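You operate a simulated robot arm through the tools that you are given. There is no shell and no other tool. Be economical: measure what you need, move in short steps, check, and stop when the job is done.

You run a simulated robot arm. Do the job below in one go: nothing can be reset, and whatever is moved stays where it is left.

TASK
Screw machine 1's filling hose to its inlet and prove the line tight.
Fine: main switch off while you couple it, then on; run the pump till the green lamp lights.

It is judged by the outcome, as a careful person would: the job done as asked, and still so three seconds after it is handed in. It fails if anything else is knocked over, pushed out of place, dropped, spilled or broken.

THE ROBOT
A 7-joint arm with a two-finger parallel gripper, fixed in place. Base frame: the origin is at the foot of the arm, x ahead of it, y to its left, z up. Lengths are in m, angles in rad, forces in N, time in s.
With the tool pointing down near the work surface it reaches from about 0.16 to 0.72 m from the base axis. Its first joint turns from -2.897 to 2.897 rad. Payload 1.57 kg.
The TCP is the grasp point between the finger pads, 0.03 m short of the fingertips. In the tool frame z runs along the fingers and y along their closing line. The gripper opens to 0.11 m. The fingers are 0.024 m wide and 0.012 m thick; the gripper's body (0.048 by 0.112 m) begins 0.078 m behind the TCP.
Orientation is told as [roll, pitch, yaw] about the base's x, y, z axes, in that order, counted from this pose: with the fingers straight down and closing along the base's y, the tool's x points along the base's -x, its y along +y and its z along -z.

THE INTERFACE
- The arm moves only by the tool apply_moves. Its argument "motion" is a list of rows, each a list of 3 entries, a list of its own where there are three numbers: the shift along the tool's x, y, z in m, then the turn, a rotation vector about the tool's x, y, z in degrees, then the opening, from 0 (shut) to 1 (fully open). In form: [[[tx, ty, tz], [wx, wy, wz], fingers], ...]. A call has 1 to 12 rows; each row shifts and turns the commanded pose from where the row before left it, along the tool's axes as they then stand. A row lasts 0.2 s, in which the tool goes at most 0.05 m and 0.15 rad; a call with a longer step from one row to the next is refused whole, and so is a gripper value outside its range. A pose out of reach is approached as far as the arm can. The call stops where the force on the tool passes 40 N (or 10 N more than at its start, if that is more) or the arm is blocked; 0.2 s more then pass. The fingers move at their own pace (about 0.045 m/s each) and stop on an object; they squeeze with about 25 N. The grip force told is the motor's: it shows also when the fingers shut on nothing. Time passes only in rows, and 0.2 s behind the last, so rows that do not move let the fingers close. It gives the time, the measured TCP pose, the force on the tool (base axes), the opening and the grip force at its end, in the units of the frame above (readings bear some noise).
- Cameras (640 x 400 px; columns grow to the right, rows downward): "scene" is fixed at [0.0504, 0.4999, 1.7454]; the picture's right is [-0.18, -0.98, 0.00], its down [-0.80, 0.14, -0.59] and it looks along [0.58, -0.10, -0.81] (base axes); focal length 355 px, centre (320, 200). "wrist" rides on the gripper at [-0.036, 0, -0.08] in the tool frame; the picture's right is [0.00, -1.00, 0.00], its down [0.97, 0.00, -0.24] and it looks along [0.24, 0.00, 0.97] (tool axes); focal length 218 px, centre (320, 200). There is no depth. A picture from a camera that has moved, and an enlarged one, comes with that camera's place and axes in the base frame and with its lens. The place of the scene camera against the robot may be out by one fixed shift of up to 0.012 m in any direction.
- snapshot(camera): a new picture of that camera. It takes no simulated time.
- slide_trunk(by): slides the trunk up (or, below 0, down) by that many m; the arm rides with it, the base frame stays. It gives what a move gives, with no picture.
- inspect(camera, box): a new picture of the part [left, top, right, bottom] of that camera's present view, enlarged. It takes no simulated time.
- hand_in(): hands the job in; it is judged then, once.

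Go step by step. Nothing tells you positions but the pictures and the camera data: compare them with the known pose of the tool, close in by small moves and look again before you grip or let go. The budget is 120 turns and 76 pictures, counting those below and the enlarged ones. Unless the task says otherwise, let go and move clear before handing in, and close with one line.

The tools are called after "Emit:" by a JSON object that holds its "name" and its "arguments". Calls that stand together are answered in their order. apply_moves: Moves the arm, as the interface text tells. Its arguments: {"type":"object","properties":{"motion":{"type":"array","items":{"type":"array"}}},"required":["motion"]} The other tools are called the same way: slide_trunk (by) slides the trunk up or down; snapshot (camera) takes a picture; inspect (camera, box) takes an enlarged picture of a part of a camera's view; hand_in () hands the job in.

At the start:

```text
clock: 0.0
tcp_pos: [0.1634, 0.2898, 1.3992]
orientation: [0.0, -0.002, -0.001]
contact_force: [0.4, 0.9, -0.5]
width: 0.1101
gripper_force: 0.2
trunk travel left (down, up): [-0.548, 0.042]
```

scene: 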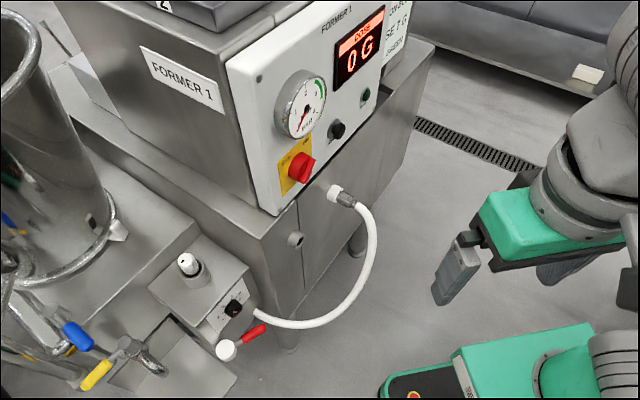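
wrist: 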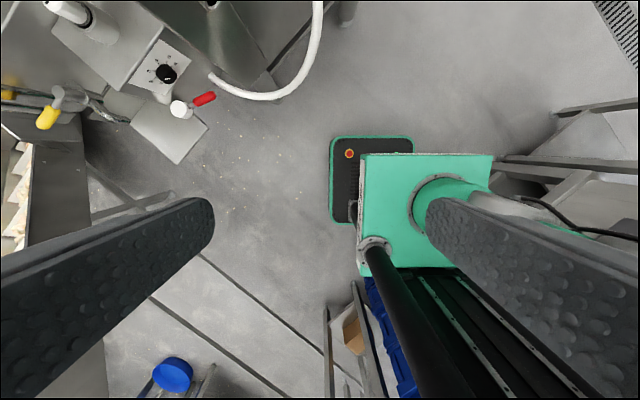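

I see machine "FORMER 1" with a gauge, a red rotary switch on yellow, a black knob, a lamp, an inlet and a white hose. I'll look closer at the details first.

Emit:
{"name": "inspect", "arguments": {"camera": "scene", "box": [240, 60, 400, 160]}}

Emit:
{"name": "inspect", "arguments": {"camera": "scene", "box": [250, 140, 410, 240]}}

Emit:
{"name": "inspect", "arguments": {"camera": "scene", "box": [140, 230, 340, 370]}}

Emit:
{"name": "inspect", "arguments": {"camera": "scene", "box": [300, 0, 460, 100]}}

```text
4.00 times, centred on (320, 110) of scene
camera zoom: at [0.0504, 0.4999, 1.7454], right [-0.18, -0.98, 0.0], down [-0.8, 0.14, -0.59], along [0.58, -0.1, -0.81], focal length 1419 px, centre (320, 560)
```

zoom: 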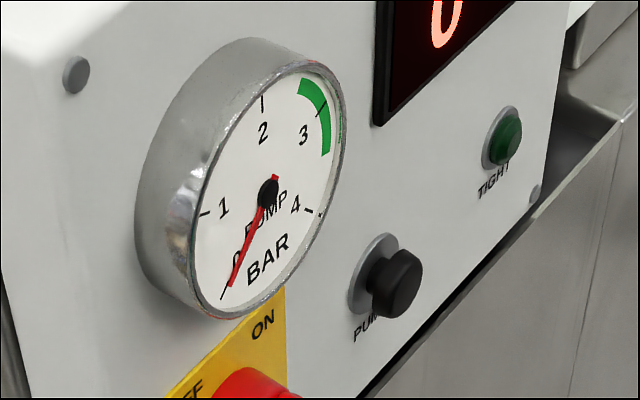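

```text
4.00 times, centred on (330, 190) of scene
camera zoom: at [0.0504, 0.4999, 1.7454], right [-0.18, -0.98, 0.0], down [-0.8, 0.14, -0.59], along [0.58, -0.1, -0.81], focal length 1419 px, centre (280, 240)
```

zoom: 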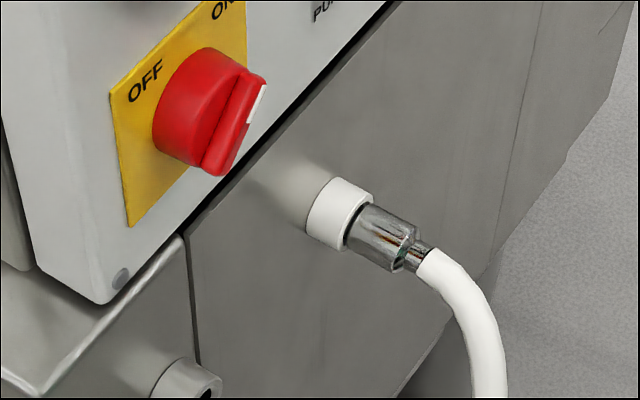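

```text
2.86 times, centred on (240, 300) of scene
camera zoom: at [0.0504, 0.4999, 1.7454], right [-0.18, -0.98, 0.0], down [-0.8, 0.14, -0.59], along [0.58, -0.1, -0.81], focal length 1014 px, centre (549, -86)
```

zoom: 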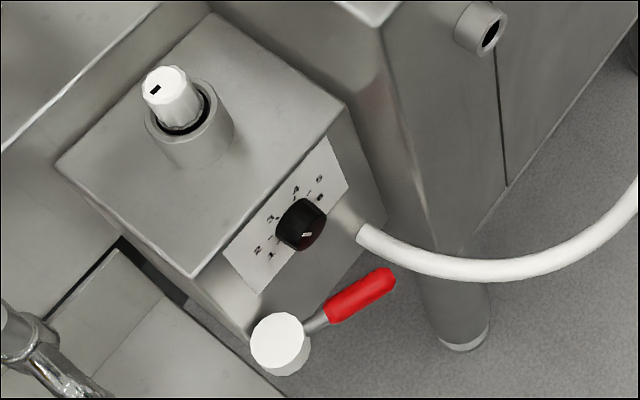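

```text
4.00 times, centred on (380, 50) of scene
camera zoom: at [0.0504, 0.4999, 1.7454], right [-0.18, -0.98, 0.0], down [-0.8, 0.14, -0.59], along [0.58, -0.1, -0.81], focal length 1419 px, centre (80, 800)
```

zoom: 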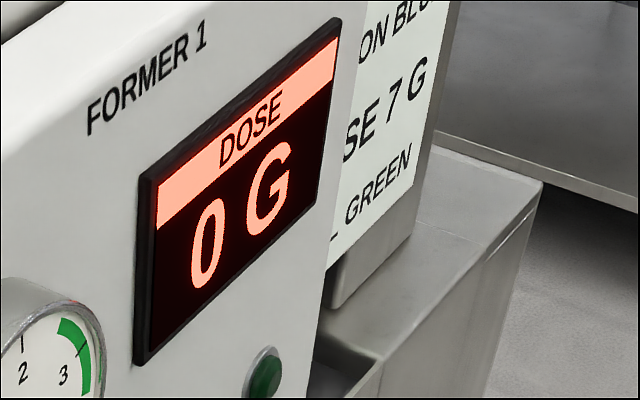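

The fitting seems to be near (0.5, 0.36, 1.1). I'll swing the hand to the right and tilt it so that the wrist camera looks at the machine front.

Emit:
{"name": "apply_moves", "arguments": {"motion": [[[-0.02, -0.044, 0], [0, 0, 0], 1], [[-0.02, -0.044, 0], [0, 0, 0], 1], [[-0.02, -0.044, 0], [0, 0, 0], 1], [[-0.02, -0.044, 0], [0, 0, 0], 1], [[0, 0, 0], [0, 0, -8], 1], [[0, 0, 0], [0, 0, -8], 1], [[0, 0, 0], [0, 0, -8], 1], [[0, 0, 0], [0, 0, -8], 1], [[0, 0, 0], [0, 0, -8], 1], [[0, 0, 0], [0, 0, -8], 1]]}}

Emit:
{"name": "apply_moves", "arguments": {"motion": [[[0, 0, 0], [0, -8, 0], 1], [[0, 0, 0], [0, -8, 0], 1], [[0, 0, 0], [0, -8, 0], 1], [[0, 0, 0], [0, -8, 0], 1], [[0, 0, 0], [0, -8, 0], 1], [[0, 0, 0], [0, -8, 0], 1], [[0, 0, 0], [0, -8, 0], 1]]}}

Emit:
{"name": "snapshot", "arguments": {"camera": "wrist"}}

Emit:
{"name": "snapshot", "arguments": {"camera": "scene"}}

```text
clock: 1.7
tcp_pos: [0.2492, 0.1179, 1.3908]
orientation: [0.003, -0.012, 0.411]
contact_force: [6.7, 4.2, -11.8]
width: 0.11
gripper_force: 0.1
out of reach, approached as far as the arm can: row 3
trunk travel left (down, up): [-0.548, 0.042]
stopped in row 8: the force on the tool passed its limit (the readings are from after the stop); the commanded pose is now the measured one
```

```text
clock: 3.0
tcp_pos: [0.2683, 0.1721, 1.3356]
orientation: [0.051, -0.54, 0.569]
contact_force: [0.2, 0.2, 1.0]
width: 0.1102
gripper_force: 0.2
trunk travel left (down, up): [-0.548, 0.042]
stopped in row 6: the arm was blocked; the commanded pose is now the measured one
```

```text
69 pictures are left
camera wrist: at [0.2624, 0.1635, 1.421], right [0.56, -0.83, -0.04], down [-0.8, -0.53, -0.29], along [0.22, 0.2, -0.95], focal length 218 px, centre (320, 200)
```

wrist: 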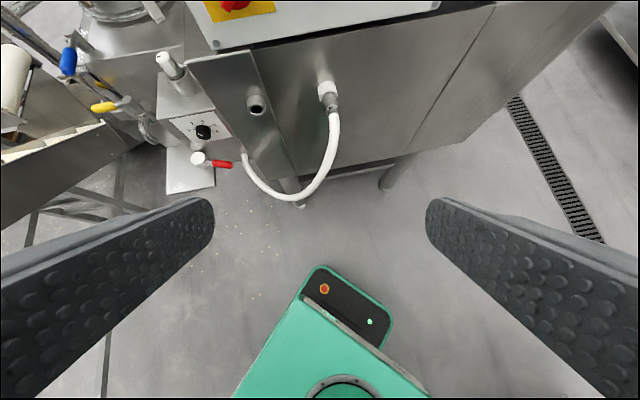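

```text
68 pictures are left
```

scene: 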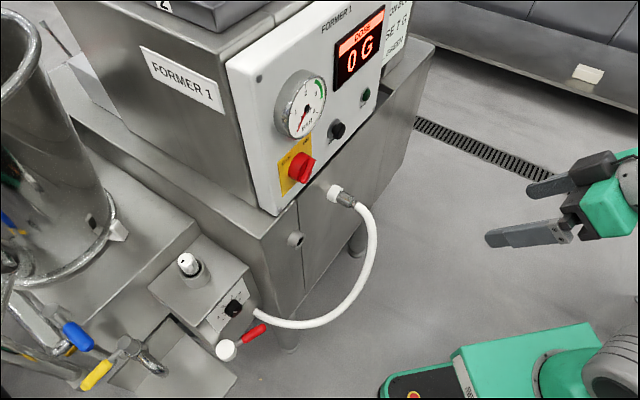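

Emit:
{"name": "inspect", "arguments": {"camera": "wrist", "box": [220, 60, 360, 150]}}

Emit:
{"name": "inspect", "arguments": {"camera": "wrist", "box": [140, 30, 300, 210]}}

```text
4.44 times, centred on (290, 105) of wrist
camera zoom: at [0.2624, 0.1635, 1.421], right [0.56, -0.83, -0.04], down [-0.8, -0.53, -0.29], along [0.22, 0.2, -0.95], focal length 970 px, centre (453, 622)
```

zoom: 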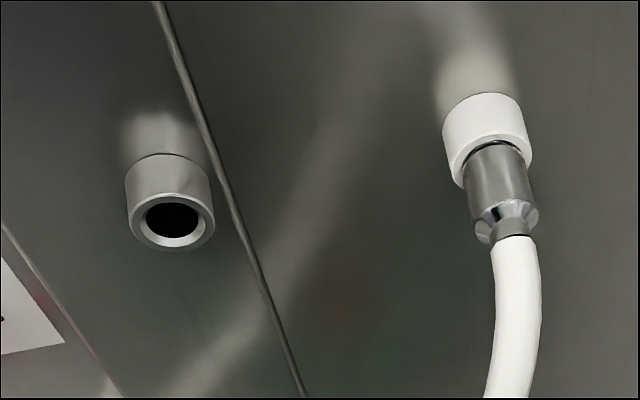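

```text
2.22 times, centred on (220, 120) of wrist
camera zoom: at [0.2624, 0.1635, 1.421], right [0.56, -0.83, -0.04], down [-0.8, -0.53, -0.29], along [0.22, 0.2, -0.95], focal length 485 px, centre (542, 378)
```

zoom: 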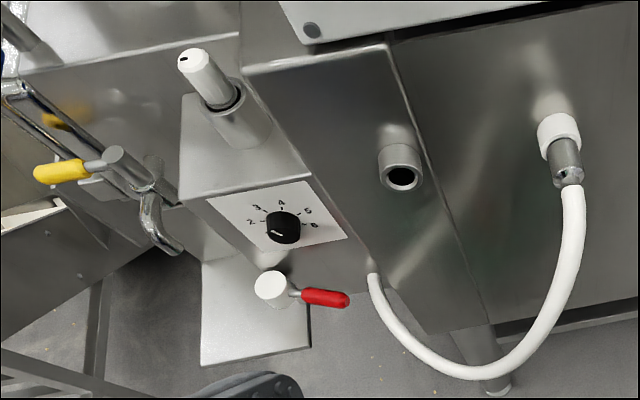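

The white cup on the right looks like a parking holder for the hose's steel fitting (≈0.57, 0.37, 1.04), and the open steel stub at ≈(0.46, 0.485, 1.035) like the inlet; the front faces about (-0.7, -0.7). I'll lower the trunk and pitch the hand to see it frontally.

Emit:
{"name": "slide_trunk", "arguments": {"by": -0.15}}

Emit:
{"name": "apply_moves", "arguments": {"motion": [[[0, 0, 0], [0, -8, 0], 1], [[0, 0, 0], [0, -8, 0], 1], [[0, 0, 0], [0, -8, 0], 1], [[0, 0, 0], [0, -8, 0], 1], [[0, 0, 0], [0, -8, 0], 1]]}}

Emit:
{"name": "snapshot", "arguments": {"camera": "wrist"}}

```text
clock: 4.8
tcp_pos: [0.2575, 0.1704, 1.0612]
orientation: [0.108, -0.162, 0.555]
contact_force: [-0.2, 0.1, -0.7]
width: 0.11
gripper_force: 0.2
trunk travel left (down, up): [-0.398, 0.192]
stopped: the arm was blocked; the commanded pose is now the measured one
```

```text
clock: 5.3
tcp_pos: [0.2714, 0.1698, 0.9931]
orientation: [0.128, -0.162, 0.508]
contact_force: [1.2, 0.9, -0.3]
width: 0.1099
gripper_force: 0.0
trunk travel left (down, up): [-0.398, 0.192]
stopped in row 2: the arm was blocked; the commanded pose is now the measured one
```

```text
65 pictures are left
camera wrist: at [0.2961, 0.1729, 1.0762], right [0.5, -0.86, -0.12], down [-0.85, -0.51, 0.08], along [-0.13, 0.07, -0.99], focal length 218 px, centre (320, 200)
```

wrist: 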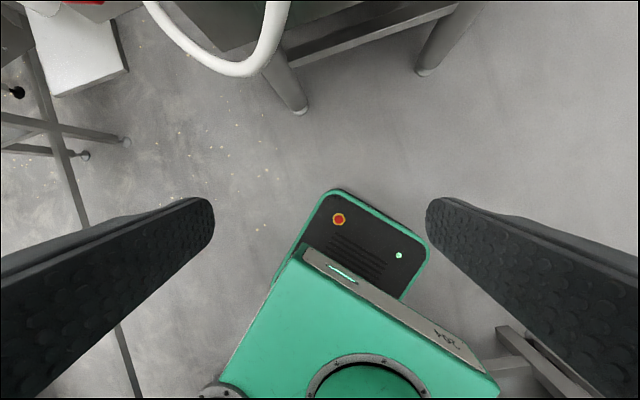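

The arm folded too close to its own base and got blocked. I'll move it up and out to the right, into a roomier pose.

Emit:
{"name": "apply_moves", "arguments": {"motion": [[[0, -0.03, -0.03], [0, 0, 0], 1], [[0, -0.03, -0.03], [0, 0, 0], 1], [[-0.02, -0.03, -0.03], [0, 0, 0], 1], [[-0.02, -0.03, -0.03], [0, 0, 0], 1], [[-0.02, -0.03, -0.03], [0, 0, 0], 1], [[0, -0.03, -0.03], [0, 0, 0], 1]]}}

Emit:
{"name": "snapshot", "arguments": {"camera": "scene"}}

```text
clock: 6.7
tcp_pos: [0.4183, 0.0296, 1.119]
orientation: [0.046, -0.177, 0.513]
contact_force: [-0.8, -0.1, -0.9]
width: 0.1099
gripper_force: 0.0
out of reach, approached as far as the arm can: row 5, 6
trunk travel left (down, up): [-0.398, 0.192]
```

```text
64 pictures are left
```

scene: 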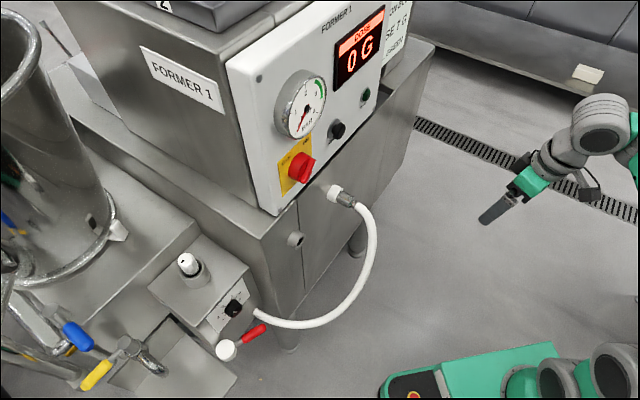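

Emit:
{"name": "apply_moves", "arguments": {"motion": [[[0, 0, 0], [0, -8, 0], 1], [[0, 0, 0], [0, -8, 0], 1], [[0, 0, 0], [0, -8, 0], 1], [[0, 0, 0], [0, -8, 0], 1], [[0, 0, 0], [0, -8, 0], 1], [[0, 0, 0], [0, -8, 0], 1], [[0, 0, 0], [0, -8, 0], 1], [[0, 0, 0], [0, -8, 0], 1]]}}

Emit:
{"name": "snapshot", "arguments": {"camera": "wrist"}}

```text
clock: 8.5
tcp_pos: [0.4291, -0.007, 1.1336]
orientation: [0.43, -1.27, 0.116]
contact_force: [-0.6, -0.3, 0.0]
width: 0.11
gripper_force: 0.1
out of reach, approached as far as the arm can: row 1, 8
trunk travel left (down, up): [-0.398, 0.192]
```

```text
63 pictures are left
camera wrist: at [0.3747, -0.0447, 1.1885], right [0.5, -0.86, -0.12], down [-0.48, -0.16, -0.86], along [0.72, 0.49, -0.49], focal length 218 px, centre (320, 200)
```

wrist: 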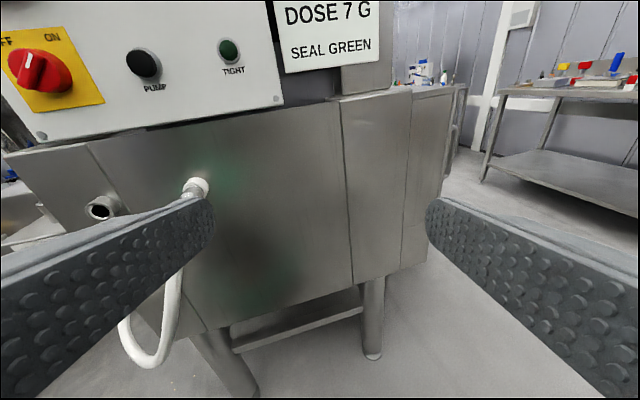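

Good view. "Dose 7 g / Seal green". I'll raise the trunk and yaw left to see the whole front.

Emit:
{"name": "slide_trunk", "arguments": {"by": 0.12}}

Emit:
{"name": "apply_moves", "arguments": {"motion": [[[0, 0, 0], [-8, 0, 0], 1], [[0, 0, 0], [-8, 0, 0], 1], [[0, 0, 0], [-8, 0, 0], 1]]}}

Emit:
{"name": "snapshot", "arguments": {"camera": "wrist"}}

```text
clock: 10.0
tcp_pos: [0.4276, -0.0057, 1.2536]
orientation: [0.428, -1.269, 0.122]
contact_force: [-0.4, 0.6, 0.6]
width: 0.1102
gripper_force: 0.1
trunk travel left (down, up): [-0.518, 0.072]
```

```text
clock: 10.8
tcp_pos: [0.4504, -0.0162, 1.2155]
orientation: [0.525, -1.266, 0.124]
contact_force: [0.2, 0.3, -0.2]
width: 0.1098
gripper_force: 0.0
out of reach, approached as far as the arm can: row 1, 2, 3
trunk travel left (down, up): [-0.518, 0.072]
```

```text
62 pictures are left
camera wrist: at [0.4015, -0.062, 1.2695], right [0.58, -0.8, -0.15], down [-0.47, -0.18, -0.86], along [0.66, 0.57, -0.48], focal length 218 px, centre (320, 200)
```

wrist: 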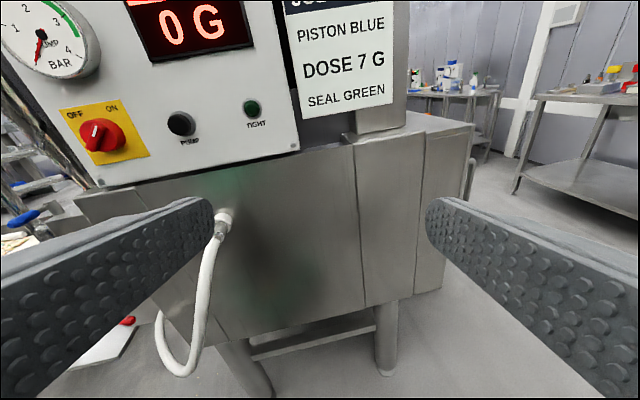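

The card is only a job ticket. Switch ≈(0.48, 0.46, 1.248), pump button ≈(0.575, 0.374, 1.243). I'll check the switch state and the fitting up close.

Emit:
{"name": "inspect", "arguments": {"camera": "wrist", "box": [40, 80, 200, 180]}}

Emit:
{"name": "inspect", "arguments": {"camera": "scene", "box": [270, 135, 370, 215]}}

```text
4.00 times, centred on (120, 130) of wrist
camera zoom: at [0.4015, -0.062, 1.2695], right [0.58, -0.8, -0.15], down [-0.47, -0.18, -0.86], along [0.66, 0.57, -0.48], focal length 873 px, centre (1120, 480)
```

zoom: 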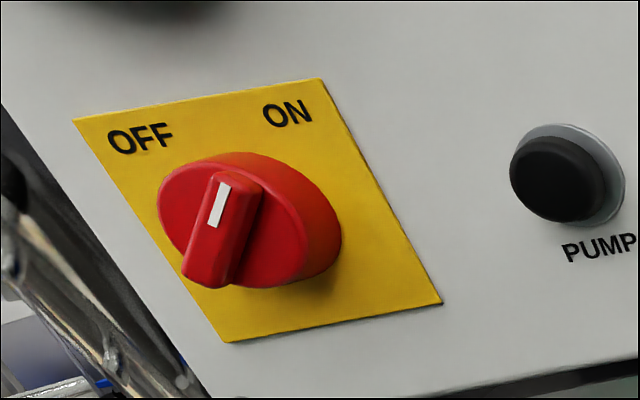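

```text
5.00 times, centred on (320, 175) of scene
camera zoom: at [0.0504, 0.4999, 1.7454], right [-0.18, -0.98, 0.0], down [-0.8, 0.14, -0.59], along [0.58, -0.1, -0.81], focal length 1774 px, centre (320, 325)
```

zoom: 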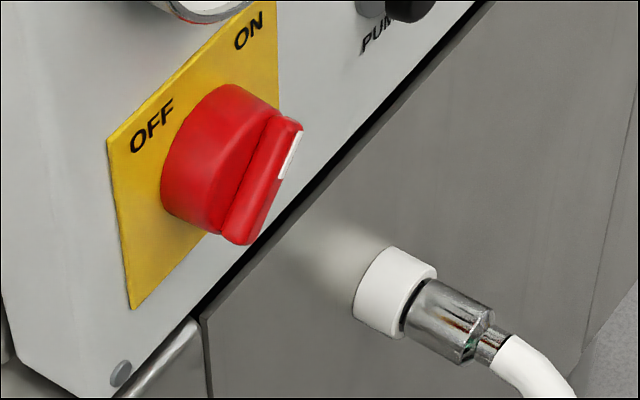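

The switch points at ON (display lit), so it must go OFF first. I'll move in front of the panel with the hand level and squared to it.

Emit:
{"name": "apply_moves", "arguments": {"motion": [[[-0.0018, 0.0381, 0.0157], [0, 0, 0], 1], [[-0.0018, 0.0381, 0.0157], [0, 0, 0], 1], [[-0.0018, 0.0381, 0.0157], [0, 0, 0], 1], [[-0.0018, 0.0381, 0.0157], [0, 0, 0], 1], [[-0.0018, 0.0381, 0.0157], [0, 0, 0], 1], [[-0.0018, 0.0381, 0.0157], [0, 0, 0], 1], [[-0.0018, 0.0381, 0.0157], [0, 0, 0], 1], [[-0.0018, 0.0381, 0.0157], [0, 0, 0], 1], [[-0.0018, 0.0381, 0.0157], [0, 0, 0], 1], [[0, 0, 0], [-2.55, -4.8, -3.2], 1], [[0, 0, 0], [-2.55, -4.8, -3.2], 1], [[0, 0, 0], [-2.55, -4.8, -3.2], 1]]}}

Emit:
{"name": "snapshot", "arguments": {"camera": "wrist"}}

```text
clock: 12.1
tcp_pos: [0.4535, 0.0453, 1.1841]
orientation: [0.569, -1.134, -0.302]
contact_force: [0.1, -0.1, -0.1]
width: 0.11
gripper_force: 0.0
trunk travel left (down, up): [-0.518, 0.072]
stopped in row 6: the arm was blocked; the commanded pose is now the measured one
```

```text
59 pictures are left
camera wrist: at [0.3982, 0.0199, 1.2442], right [0.22, -0.95, -0.23], down [-0.61, 0.05, -0.79], along [0.77, 0.31, -0.56], focal length 218 px, centre (320, 200)
```

wrist: 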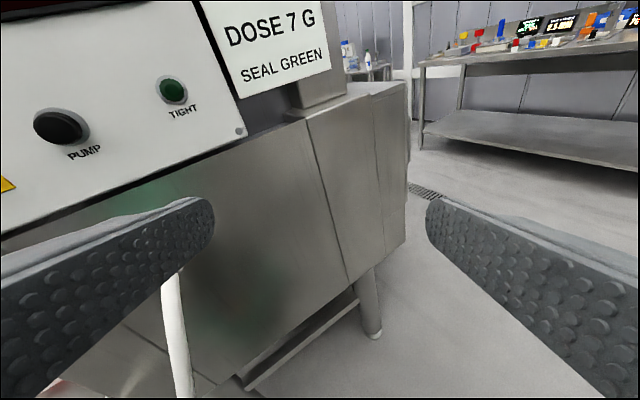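

The hand ran into a joint limit. I'll pitch it down to free the wrist, turn to azimuth 45°, then lower the trunk for level work.

Emit:
{"name": "apply_moves", "arguments": {"motion": [[[0, 0.02, 0], [-3.28, 4.43, -4.75], 1], [[0, 0.02, 0], [-3.28, 4.43, -4.75], 1], [[0, 0.02, 0], [-3.28, 4.43, -4.75], 1], [[0, 0.02, 0], [-3.28, 4.43, -4.75], 1], [[0, 0.02, 0], [-3.28, 4.43, -4.75], 1], [[0, 0.02, 0], [-3.28, 4.43, -4.75], 1]]}}

```text
clock: 13.5
tcp_pos: [0.4018, 0.1549, 1.2013]
orientation: [-0.015, -0.788, 0.797]
contact_force: [-0.3, -0.3, 0.0]
width: 0.1099
gripper_force: 0.1
trunk travel left (down, up): [-0.518, 0.072]
```

Emit:
{"name": "apply_moves", "arguments": {"motion": [[[-0.023, 0.04, -0.0125], [0, 0, 0], 1], [[-0.023, 0.04, -0.0125], [0, 0, 0], 1], [[-0.023, 0.04, -0.0125], [0, 0, 0], 1], [[-0.023, 0.04, -0.0125], [0, 0, 0], 1]]}}

Emit:
{"name": "slide_trunk", "arguments": {"by": -0.2}}

```text
clock: 14.5
tcp_pos: [0.3145, 0.2882, 1.3024]
orientation: [-0.014, -0.788, 0.791]
contact_force: [-0.6, -0.9, 0.7]
width: 0.1102
gripper_force: 0.1
trunk travel left (down, up): [-0.518, 0.072]
```

```text
clock: 16.6
tcp_pos: [0.3145, 0.2872, 1.1021]
orientation: [-0.015, -0.786, 0.794]
contact_force: [0.6, 0.4, -0.5]
width: 0.1099
gripper_force: 0.1
trunk travel left (down, up): [-0.318, 0.272]
```

Emit:
{"name": "apply_moves", "arguments": {"motion": [[[-0.016, 0, -0.016], [0, -7.5, 0], 1], [[-0.018, 0, -0.014], [0, -7.5, 0], 1], [[-0.02, 0, -0.0115], [0, -7.5, 0], 1], [[-0.021, 0, -0.009], [0, -7.5, 0], 1], [[-0.022, 0, -0.006], [0, -7.5, 0], 1], [[-0.023, 0, -0.003], [0, -7.5, 0], 1]]}}

Emit:
{"name": "snapshot", "arguments": {"camera": "wrist"}}

```text
clock: 18.1
tcp_pos: [0.313, 0.2884, 1.24]
orientation: [-1.896, -1.56, 2.68]
contact_force: [-0.3, 0.5, 0.7]
width: 0.1097
gripper_force: 0.0
trunk travel left (down, up): [-0.318, 0.272]
```

```text
58 pictures are left
camera wrist: at [0.2555, 0.232, 1.2749], right [0.71, -0.71, 0.01], down [-0.16, -0.17, -0.97], along [0.69, 0.68, -0.24], focal length 218 px, centre (320, 200)
```

wrist: 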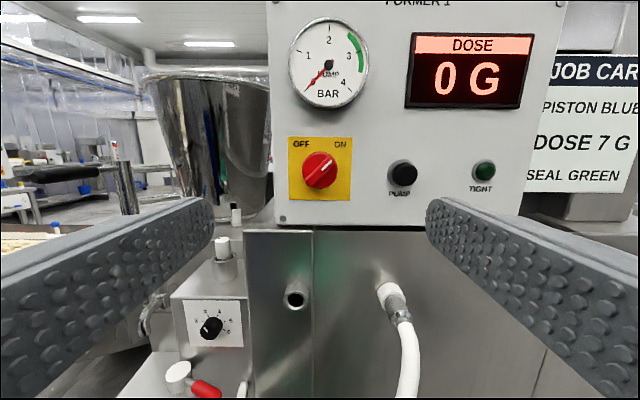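

The hand is now square to the panel and aligned with the switch (e≈0.018, z≈1.241). I'll roll 45° to match the lever and advance.

Emit:
{"name": "apply_moves", "arguments": {"motion": [[[0, 0, 0.0], [0, 0, 7.5], 1], [[0, 0, 0.0], [0, 0, 7.5], 1], [[0, 0, 0.0], [0, 0, 7.5], 1], [[0, 0, 0.02], [0, 0, 7.5], 0.6], [[0, 0, 0.04], [0, 0, 7.5], 0.5], [[0, 0, 0.04], [0, 0, 7.5], 0.4], [[0, 0, 0.02], [0, 0, 0], 0.4], [[0, 0, 0.02], [0, 0, 0], 0.4]]}}

Emit:
{"name": "snapshot", "arguments": {"camera": "wrist"}}

Emit:
{"name": "inspect", "arguments": {"camera": "scene", "box": [260, 110, 400, 210]}}

```text
clock: 19.9
tcp_pos: [0.4141, 0.3872, 1.2409]
orientation: [1.574, -0.795, -0.789]
contact_force: [-0.1, 0.6, 0.3]
width: 0.0441
gripper_force: 0.0
trunk travel left (down, up): [-0.318, 0.272]
```

```text
57 pictures are left
camera wrist: at [0.3748, 0.313, 1.2647], right [0.5, -0.5, -0.7], down [-0.65, 0.31, -0.69], along [0.57, 0.8, -0.17], focal length 218 px, centre (320, 200)
```

wrist: 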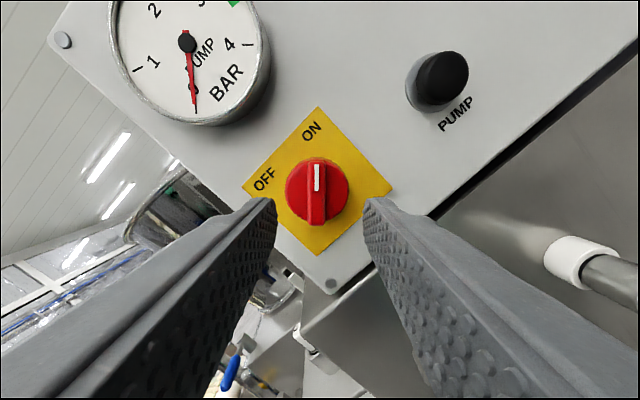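

```text
4.00 times, centred on (330, 160) of scene
camera zoom: at [0.0504, 0.4999, 1.7454], right [-0.18, -0.98, 0.0], down [-0.8, 0.14, -0.59], along [0.58, -0.1, -0.81], focal length 1419 px, centre (280, 360)
```

zoom: 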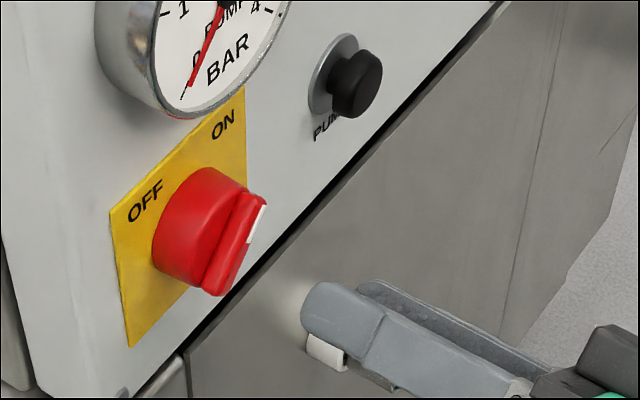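

Lever exactly aligned between the fingers. I'll advance with a narrower opening and check the depth.

Emit:
{"name": "apply_moves", "arguments": {"motion": [[[0, 0, 0.02], [0, 0, 0], 0.3], [[0, 0, 0.02], [0, 0, 0], 0.3], [[0, 0, 0.01], [0, 0, 0], 0.3]]}}

Emit:
{"name": "inspect", "arguments": {"camera": "scene", "box": [260, 110, 400, 210]}}

Emit:
{"name": "inspect", "arguments": {"camera": "wrist", "box": [220, 120, 420, 260]}}

```text
clock: 20.6
tcp_pos: [0.4468, 0.4218, 1.2409]
orientation: [1.574, -0.796, -0.788]
contact_force: [0.7, -0.1, -0.1]
width: 0.0328
gripper_force: 0.2
trunk travel left (down, up): [-0.318, 0.272]
```

```text
4.00 times, centred on (330, 160) of scene
camera zoom: at [0.0504, 0.4999, 1.7454], right [-0.18, -0.98, 0.0], down [-0.8, 0.14, -0.59], along [0.58, -0.1, -0.81], focal length 1419 px, centre (280, 360)
```

zoom: 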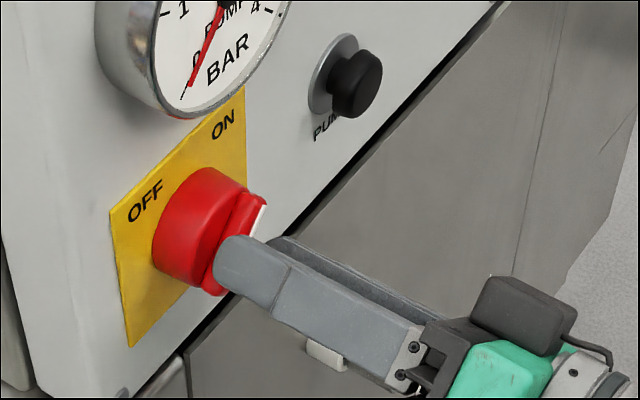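

```text
2.86 times, centred on (320, 190) of wrist
camera zoom: at [0.4079, 0.3485, 1.2644], right [0.51, -0.5, -0.7], down [-0.65, 0.31, -0.69], along [0.57, 0.8, -0.17], focal length 624 px, centre (320, 229)
```

zoom: 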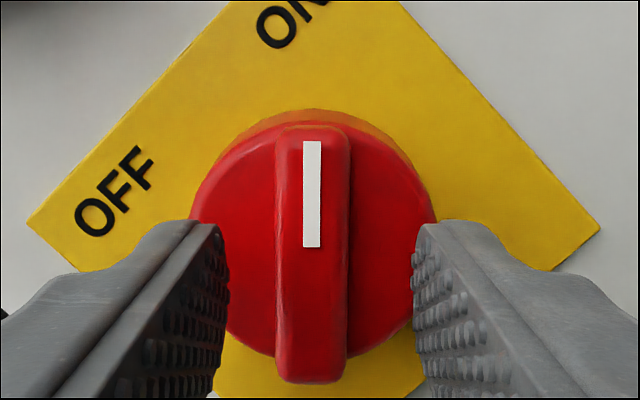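

Emit:
{"name": "apply_moves", "arguments": {"motion": [[[0, 0, 0.006], [0, 0, 0], 0.3], [[0, 0, 0.006], [0, 0, 0], 0.3], [[0, 0, 0], [0, 0, 0], 0], [[0, 0, 0], [0, 0, 0], 0], [[0, 0, 0], [0, 0, 0], 0]]}}

Emit:
{"name": "inspect", "arguments": {"camera": "scene", "box": [260, 110, 400, 210]}}

```text
clock: 21.9
tcp_pos: [0.4531, 0.4285, 1.2426]
orientation: [1.578, -0.795, -0.792]
contact_force: [-10.4, -11.4, 1.3]
width: 0.0139
gripper_force: 30.2
trunk travel left (down, up): [-0.318, 0.272]
```

```text
4.00 times, centred on (330, 160) of scene
camera zoom: at [0.0504, 0.4999, 1.7454], right [-0.18, -0.98, 0.0], down [-0.8, 0.14, -0.59], along [0.58, -0.1, -0.81], focal length 1419 px, centre (280, 360)
```

zoom: 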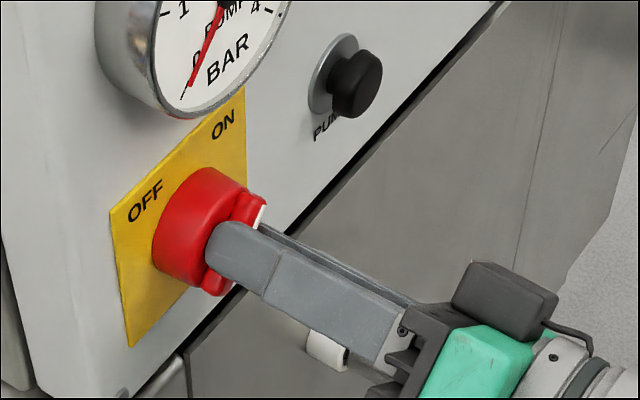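

Lever gripped (14 mm). Now turn it counter-clockwise 90° to OFF.

Emit:
{"name": "apply_moves", "arguments": {"motion": [[[0, 0, -0.002], [0, 0, -8], 0], [[0, 0, 0], [0, 0, -8], 0], [[0, 0, 0], [0, 0, -8], 0], [[0, 0, 0], [0, 0, -8], 0], [[0, 0, 0], [0, 0, -8], 0], [[0, 0, 0], [0, 0, -8], 0], [[0, 0, 0], [0, 0, -8], 0], [[0, 0, 0], [0, 0, -8], 0], [[0, 0, 0], [0, 0, -8], 0], [[0, 0, 0], [0, 0, -8], 0], [[0, 0, 0], [0, 0, -8], 0]]}}

Emit:
{"name": "snapshot", "arguments": {"camera": "scene"}}

```text
clock: 24.2
tcp_pos: [0.4539, 0.4282, 1.2424]
orientation: [-1.583, -0.808, 2.366]
contact_force: [1.8, 4.1, 23.1]
width: 0.0138
gripper_force: 30.8
trunk travel left (down, up): [-0.318, 0.272]
```

```text
52 pictures are left
```

scene: 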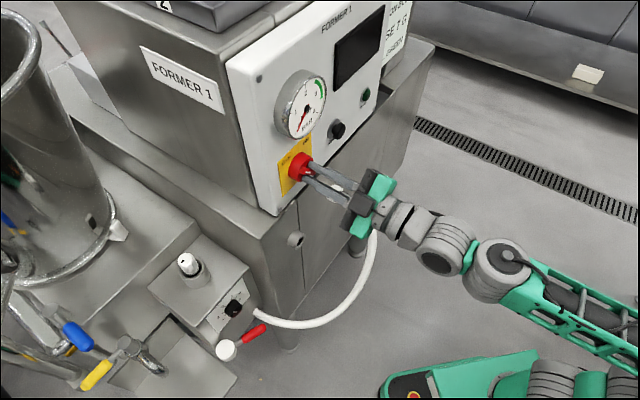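

The display went dark: main switch is OFF. Release, back away, and level the hand.

Emit:
{"name": "apply_moves", "arguments": {"motion": [[[0, 0, 0], [0, 0, 0], 0.4], [[0, 0, 0], [0, 0, 0], 0.4], [[0, 0, 0], [0, 0, 0], 0.4], [[0, 0, -0.02], [0, 0, 0], 0.4], [[0, 0, -0.04], [0, 0, 0], 0.6], [[0, 0, -0.04], [0, 0, 8], 0.8], [[0, 0, -0.04], [0, 0, 8], 0.8], [[0, 0, -0.02], [0, 0, 8], 0.8], [[0, 0, 0], [0, 0, 8], 0.8], [[0, 0, 0], [0, 0, 8], 0.8], [[0, 0, 0], [0, 0, 3], 0.8]]}}

Emit:
{"name": "snapshot", "arguments": {"camera": "wrist"}}

```text
clock: 26.6
tcp_pos: [0.3415, 0.317, 1.237]
orientation: [-1.811, -1.563, 2.599]
contact_force: [0.0, -0.7, 0.1]
width: 0.0883
gripper_force: 0.0
trunk travel left (down, up): [-0.318, 0.272]
```

```text
51 pictures are left
camera wrist: at [0.2851, 0.2611, 1.2729], right [0.71, -0.71, 0.01], down [-0.16, -0.17, -0.97], along [0.69, 0.68, -0.24], focal length 218 px, centre (320, 200)
```

wrist: 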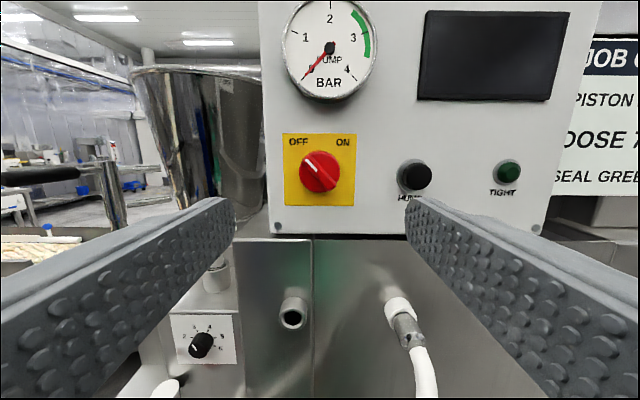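

OFF confirmed. Lower the trunk for a level look at the fitting and the inlet.

Emit:
{"name": "slide_trunk", "arguments": {"by": -0.13}}

Emit:
{"name": "snapshot", "arguments": {"camera": "wrist"}}

Emit:
{"name": "inspect", "arguments": {"camera": "wrist", "box": [260, 140, 460, 265]}}

```text
clock: 28.2
tcp_pos: [0.3432, 0.3157, 1.1081]
orientation: [-1.78, -1.559, 2.561]
contact_force: [0.5, 0.0, -0.4]
width: 0.0879
gripper_force: 0.0
trunk travel left (down, up): [-0.188, 0.402]
```

```text
50 pictures are left
camera wrist: at [0.2851, 0.2611, 1.143], right [0.71, -0.71, 0.01], down [-0.16, -0.17, -0.97], along [0.69, 0.68, -0.24], focal length 218 px, centre (320, 200)
```

wrist: 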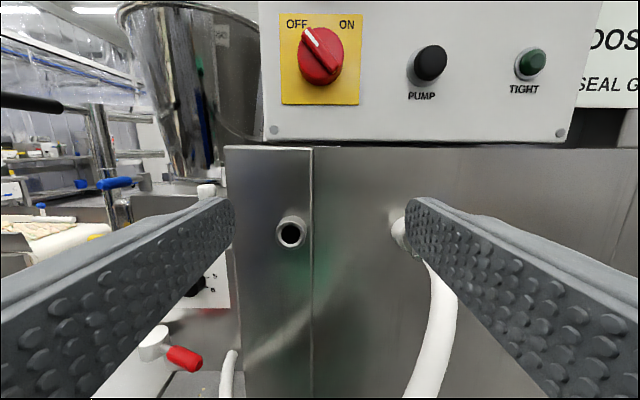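

```text
3.20 times, centred on (360, 202) of wrist
camera zoom: at [0.2851, 0.2611, 1.143], right [0.71, -0.71, 0.01], down [-0.16, -0.17, -0.97], along [0.69, 0.68, -0.24], focal length 698 px, centre (192, 192)
```

zoom: 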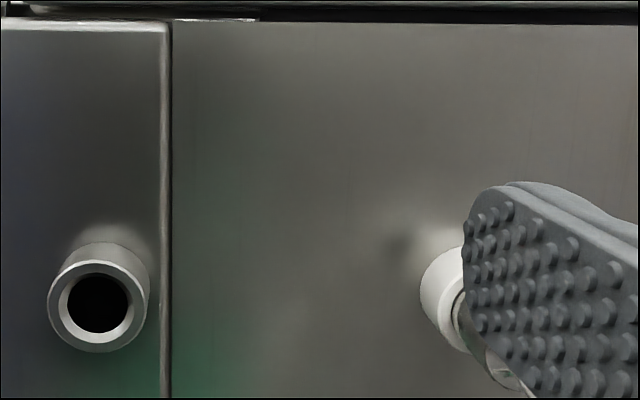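

Emit:
{"name": "apply_moves", "arguments": {"motion": [[[0, -0.03, 0], [0, 0, 0], 0.8], [[0, -0.03, 0], [0, 0, 0], 0.8], [[0, -0.03, 0], [0, 0, 0], 0.8], [[0, -0.03, 0], [0, 0, 0], 0.8]]}}

Emit:
{"name": "snapshot", "arguments": {"camera": "wrist"}}

Emit:
{"name": "inspect", "arguments": {"camera": "wrist", "box": [240, 140, 400, 340]}}

Emit:
{"name": "inspect", "arguments": {"camera": "scene", "box": [260, 150, 400, 270]}}

```text
clock: 28.9
tcp_pos: [0.2877, 0.3449, 1.1171]
orientation: [-2.975, -1.54, -2.203]
contact_force: [0.2, 0.1, 0.4]
width: 0.0882
gripper_force: 0.0
trunk travel left (down, up): [-0.188, 0.402]
stopped in row 3: the arm was blocked; the commanded pose is now the measured one
```

```text
48 pictures are left
camera wrist: at [0.2512, 0.274, 1.1507], right [0.89, -0.45, 0.0], down [-0.09, -0.19, -0.98], along [0.44, 0.87, -0.21], focal length 218 px, centre (320, 200)
```

wrist: 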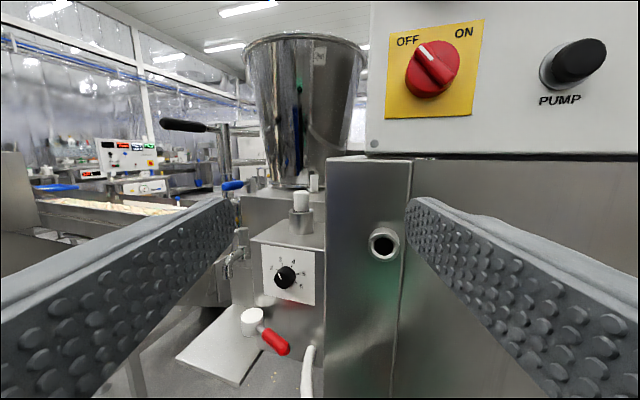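

```text
2.00 times, centred on (320, 240) of wrist
camera zoom: at [0.2512, 0.274, 1.1507], right [0.89, -0.45, 0.0], down [-0.09, -0.19, -0.98], along [0.44, 0.87, -0.21], focal length 436 px, centre (320, 120)
```

zoom: 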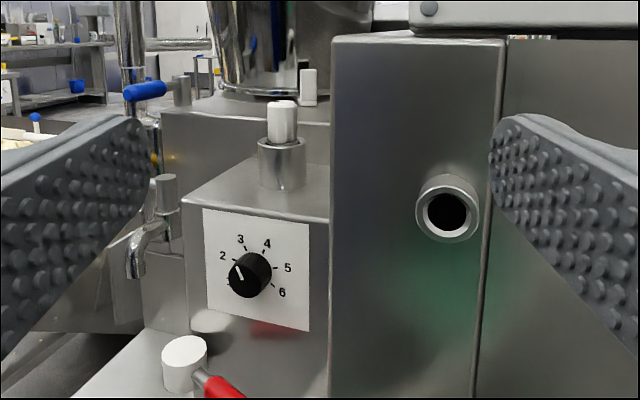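

```text
3.33 times, centred on (330, 210) of scene
camera zoom: at [0.0504, 0.4999, 1.7454], right [-0.18, -0.98, 0.0], down [-0.8, 0.14, -0.59], along [0.58, -0.1, -0.81], focal length 1182 px, centre (287, 167)
```

zoom: 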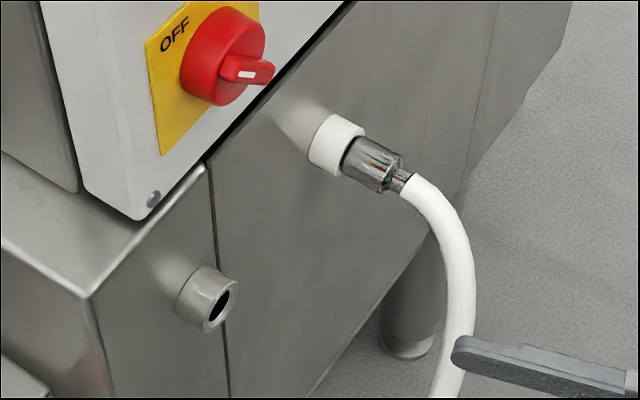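

The arm drifted against a joint limit when tucked in level. For the fitting I'll use a 45° downward tilt instead, which also keeps the palm off the hose; I'm repositioning to that.

Emit:
{"name": "apply_moves", "arguments": {"motion": [[[0, 0, 0], [3.2, 7.5, 0], 0.8], [[0, 0, 0], [3.2, 7.5, 0], 0.8], [[0, 0, 0], [3.2, 7.5, 0], 0.8], [[0, 0, 0], [3.2, 7.5, 0], 0.8], [[0, 0, 0], [3.2, 7.5, 0], 0.8], [[0, 0, 0], [3.2, 7.5, 0], 0.8]]}}

Emit:
{"name": "slide_trunk", "arguments": {"by": 0.1}}

Emit:
{"name": "snapshot", "arguments": {"camera": "wrist"}}

```text
clock: 30.3
tcp_pos: [0.2803, 0.3559, 1.1163]
orientation: [-0.193, -0.814, 0.937]
contact_force: [0.0, -1.1, 0.1]
width: 0.088
gripper_force: 0.0
trunk travel left (down, up): [-0.188, 0.402]
```

```text
clock: 31.6
tcp_pos: [0.2838, 0.3561, 1.2156]
orientation: [-0.195, -0.812, 0.934]
contact_force: [0.4, -0.3, -0.5]
width: 0.0881
gripper_force: 0.1
trunk travel left (down, up): [-0.288, 0.302]
```

```text
45 pictures are left
camera wrist: at [0.2523, 0.341, 1.2939], right [0.7, -0.7, 0.13], down [-0.54, -0.65, -0.54], along [0.46, 0.31, -0.83], focal length 218 px, centre (320, 200)
```

wrist: 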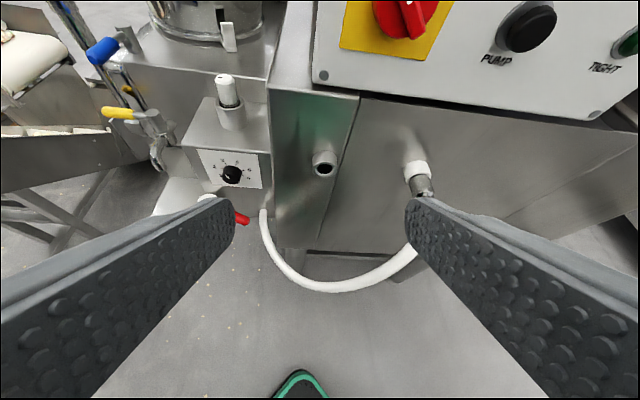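

Emit:
{"name": "apply_moves", "arguments": {"motion": [[[0, 0, 0], [-5.05, 1.9, 5.5], 0.8], [[-0.0047, -0.0313, 0.0188], [0, 0, 0], 0.7], [[-0.0047, -0.0313, 0.0188], [0, 0, 0], 0.6], [[-0.0047, -0.0313, 0.0188], [0, 0, 0], 0.6], [[-0.0047, -0.0313, 0.0188], [0, 0, 0], 0.6], [[-0.0047, -0.0313, 0.0188], [0, 0, 0], 0.6], [[-0.0047, -0.0313, 0.0188], [0, 0, 0], 0.6]]}}

Emit:
{"name": "snapshot", "arguments": {"camera": "wrist"}}

Emit:
{"name": "inspect", "arguments": {"camera": "wrist", "box": [240, 70, 400, 170]}}

```text
clock: 33.2
tcp_pos: [0.4912, 0.2951, 1.1552]
orientation: [-0.005, -0.787, 0.791]
contact_force: [-0.9, -0.5, -0.5]
width: 0.066
gripper_force: 0.1
trunk travel left (down, up): [-0.288, 0.302]
```

```text
44 pictures are left
camera wrist: at [0.4685, 0.2739, 1.2361], right [0.71, -0.71, 0.0], down [-0.6, -0.61, -0.52], along [0.37, 0.37, -0.86], focal length 218 px, centre (320, 200)
```

wrist: 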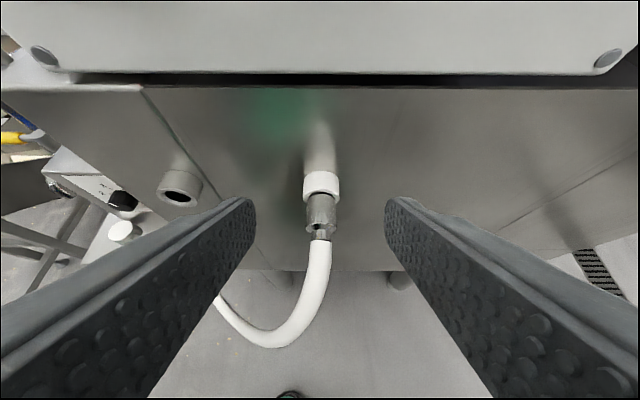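

```text
4.00 times, centred on (320, 120) of wrist
camera zoom: at [0.4685, 0.2739, 1.2361], right [0.71, -0.71, 0.0], down [-0.6, -0.61, -0.52], along [0.37, 0.37, -0.86], focal length 873 px, centre (320, 520)
```

zoom: 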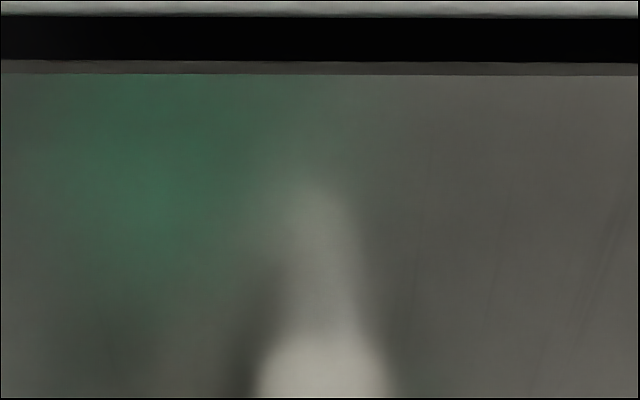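

Emit:
{"name": "inspect", "arguments": {"camera": "wrist", "box": [270, 150, 370, 250]}}

Emit:
{"name": "inspect", "arguments": {"camera": "scene", "box": [280, 150, 400, 225]}}

```text
4.00 times, centred on (320, 200) of wrist
camera zoom: at [0.4685, 0.2739, 1.2361], right [0.71, -0.71, 0.0], down [-0.6, -0.61, -0.52], along [0.37, 0.37, -0.86], focal length 873 px, centre (320, 200)
```

zoom: 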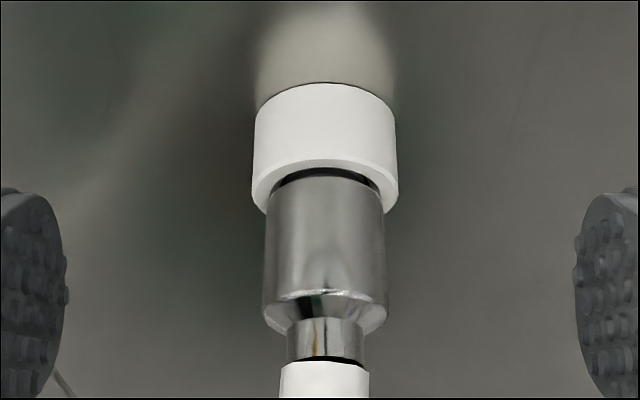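

```text
5.33 times, centred on (340, 188) of scene
camera zoom: at [0.0504, 0.4999, 1.7454], right [-0.18, -0.98, 0.0], down [-0.8, 0.14, -0.59], along [0.58, -0.1, -0.81], focal length 1892 px, centre (213, 267)
```

zoom: 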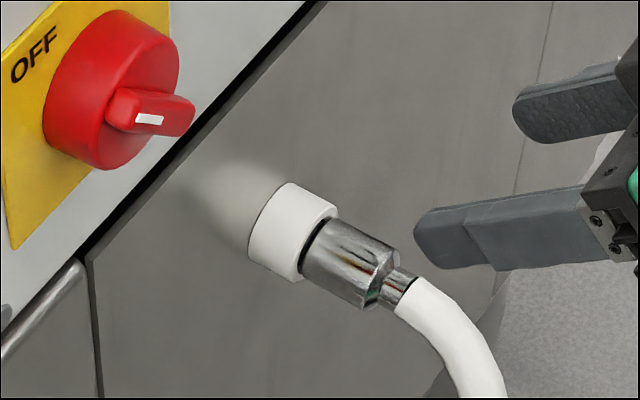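

The steel sleeve (~32 mm across, visible d≈0.613–0.648) sits in the white holder, aligned with my gripper at e≈0.139. I'll descend to straddle it.

Emit:
{"name": "apply_moves", "arguments": {"motion": [[[0.04, 0, 0], [0, 0, 0], 0.6], [[0, 0, 0.03], [0, 0, 0], 0.6], [[0, 0, 0.03], [0, 0, 0], 0.6], [[0, 0, 0.02], [0, 0, 0], 0.6], [[0, 0, 0.02], [0, 0, 0], 0.6]]}}

Emit:
{"name": "inspect", "arguments": {"camera": "wrist", "box": [220, 100, 420, 225]}}

Emit:
{"name": "inspect", "arguments": {"camera": "scene", "box": [280, 150, 400, 225]}}

```text
clock: 34.4
tcp_pos: [0.5162, 0.3219, 1.0575]
orientation: [-0.005, -0.787, 0.793]
contact_force: [-1.0, 0.0, 0.7]
width: 0.0661
gripper_force: 0.0
trunk travel left (down, up): [-0.288, 0.302]
```

```text
3.20 times, centred on (320, 162) of wrist
camera zoom: at [0.4939, 0.3024, 1.1372], right [0.71, -0.71, 0.0], down [-0.6, -0.61, -0.52], along [0.37, 0.36, -0.86], focal length 698 px, centre (320, 320)
```

zoom: 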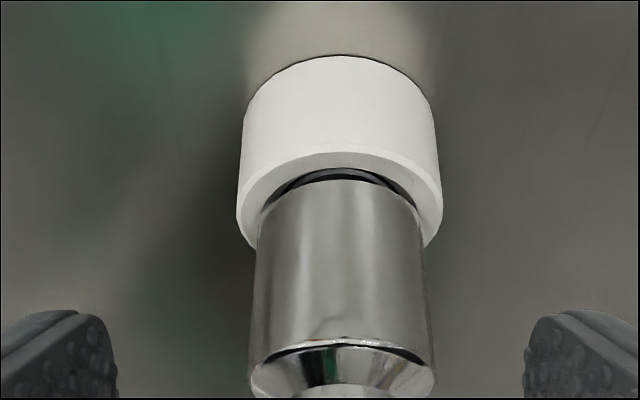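

```text
5.33 times, centred on (340, 188) of scene
camera zoom: at [0.0504, 0.4999, 1.7454], right [-0.18, -0.98, 0.0], down [-0.8, 0.14, -0.59], along [0.58, -0.1, -0.81], focal length 1892 px, centre (213, 267)
```

zoom: 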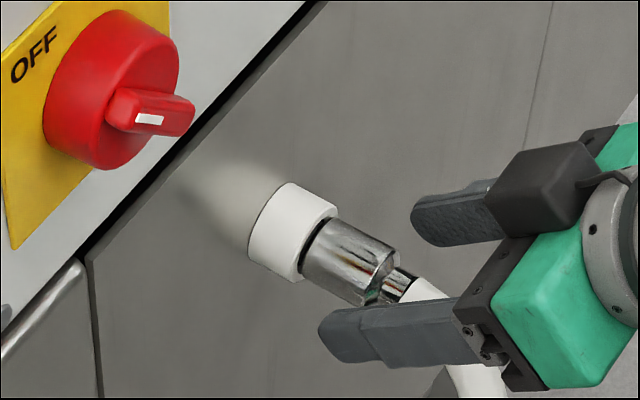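

Emit:
{"name": "apply_moves", "arguments": {"motion": [[[-0.0035, -0.002, 0.01], [0, 0, 0], 0.6], [[0, 0, 0.01], [0, 0, 0], 0.6], [[0, 0, 0.0096], [0, 0, 0], 0.6]]}}

Emit:
{"name": "inspect", "arguments": {"camera": "wrist", "box": [220, 80, 420, 205]}}

Emit:
{"name": "inspect", "arguments": {"camera": "scene", "box": [280, 150, 400, 225]}}

```text
clock: 35.2
tcp_pos: [0.5338, 0.338, 1.0378]
orientation: [-0.006, -0.787, 0.793]
contact_force: [-0.5, -0.1, -0.4]
width: 0.0661
gripper_force: 0.1
trunk travel left (down, up): [-0.288, 0.302]
```

```text
3.20 times, centred on (320, 142) of wrist
camera zoom: at [0.5126, 0.3178, 1.1193], right [0.71, -0.71, 0.0], down [-0.6, -0.61, -0.52], along [0.37, 0.36, -0.86], focal length 698 px, centre (320, 384)
```

zoom: 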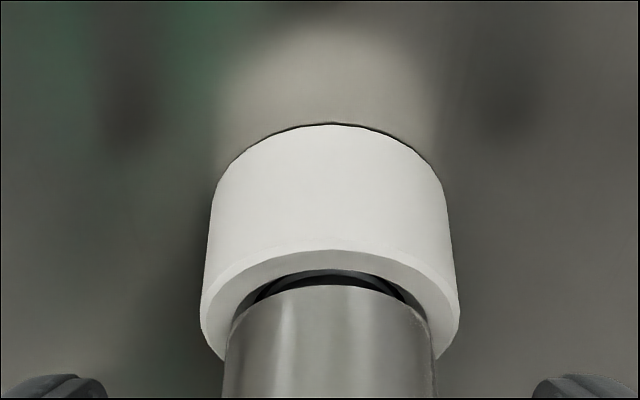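

```text
5.33 times, centred on (340, 188) of scene
camera zoom: at [0.0504, 0.4999, 1.7454], right [-0.18, -0.98, 0.0], down [-0.8, 0.14, -0.59], along [0.58, -0.1, -0.81], focal length 1892 px, centre (213, 267)
```

zoom: 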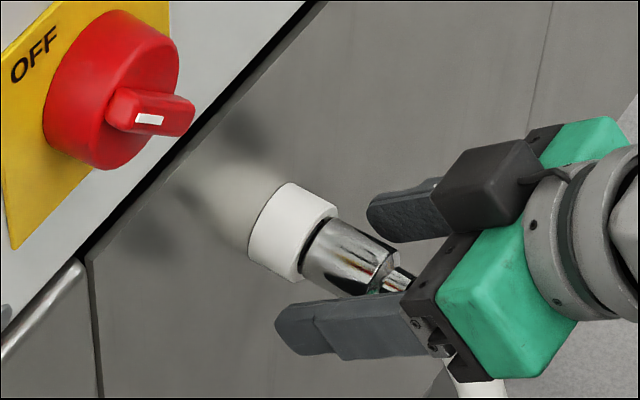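

Emit:
{"name": "apply_moves", "arguments": {"motion": [[[0, 0, 0], [0, 0, 0], 0], [[0, 0, 0], [0, 0, 0], 0], [[0, 0, 0], [0, 0, 0], 0], [[0, 0, 0], [0, 0, 0], 0], [[0, 0, 0], [0, 0, 0], 0]]}}

Emit:
{"name": "inspect", "arguments": {"camera": "scene", "box": [280, 150, 400, 225]}}

```text
clock: 36.4
tcp_pos: [0.5351, 0.3378, 1.0398]
orientation: [-0.006, -0.787, 0.789]
contact_force: [4.7, -3.3, 0.6]
width: 0.0307
gripper_force: 24.9
trunk travel left (down, up): [-0.288, 0.302]
```

```text
5.33 times, centred on (340, 188) of scene
camera zoom: at [0.0504, 0.4999, 1.7454], right [-0.18, -0.98, 0.0], down [-0.8, 0.14, -0.59], along [0.58, -0.1, -0.81], focal length 1892 px, centre (213, 267)
```

zoom: 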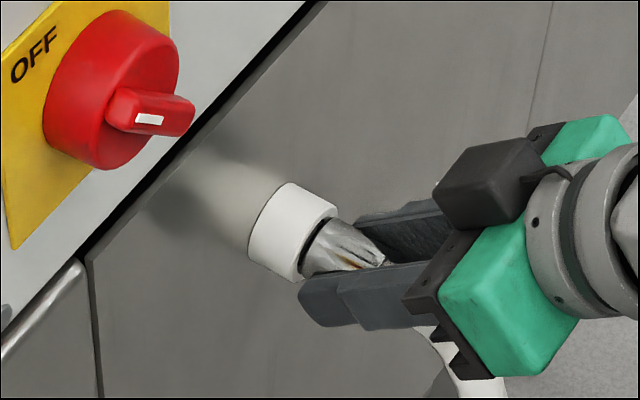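

Gripped (31 mm). Now pull straight out of the holder.

Emit:
{"name": "apply_moves", "arguments": {"motion": [[[0.005, -0.001, -0.005], [0, 0, 0], 0], [[0.007, 0, -0.007], [0, 0, 0], 0], [[0.007, 0, -0.007], [0, 0, 0], 0], [[0.007, 0, -0.007], [0, 0, 0], 0], [[0.007, 0, -0.007], [0, 0, 0], 0]]}}

Emit:
{"name": "snapshot", "arguments": {"camera": "wrist"}}

Emit:
{"name": "inspect", "arguments": {"camera": "scene", "box": [260, 150, 420, 250]}}

```text
clock: 37.6
tcp_pos: [0.503, 0.308, 1.0385]
orientation: [-0.006, -0.786, 0.792]
contact_force: [0.1, 1.0, -0.8]
width: 0.0307
gripper_force: 24.9
trunk travel left (down, up): [-0.288, 0.302]
```

```text
35 pictures are left
camera wrist: at [0.4817, 0.2861, 1.1188], right [0.71, -0.71, 0.0], down [-0.6, -0.61, -0.52], along [0.37, 0.37, -0.86], focal length 218 px, centre (320, 200)
```

wrist: 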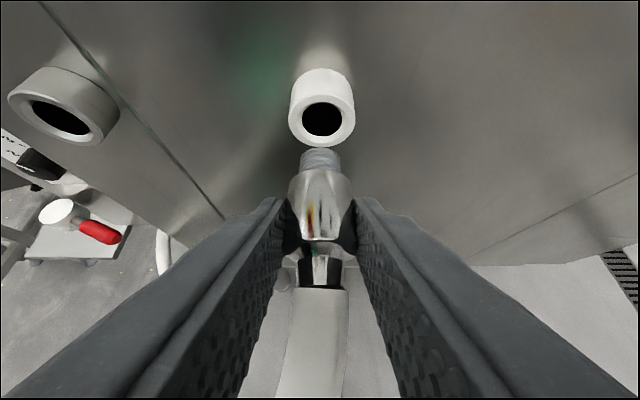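

```text
4.00 times, centred on (340, 200) of scene
camera zoom: at [0.0504, 0.4999, 1.7454], right [-0.18, -0.98, 0.0], down [-0.8, 0.14, -0.59], along [0.58, -0.1, -0.81], focal length 1419 px, centre (240, 200)
```

zoom: 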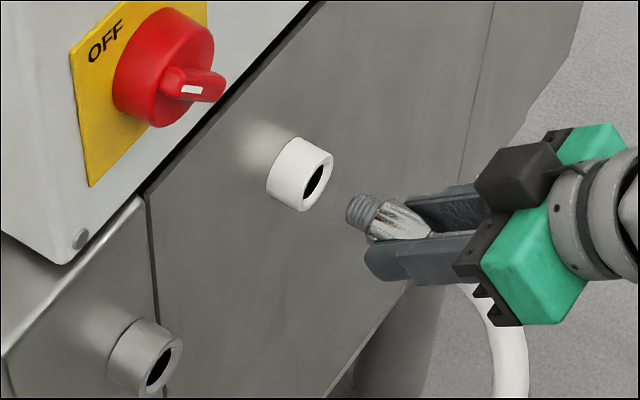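

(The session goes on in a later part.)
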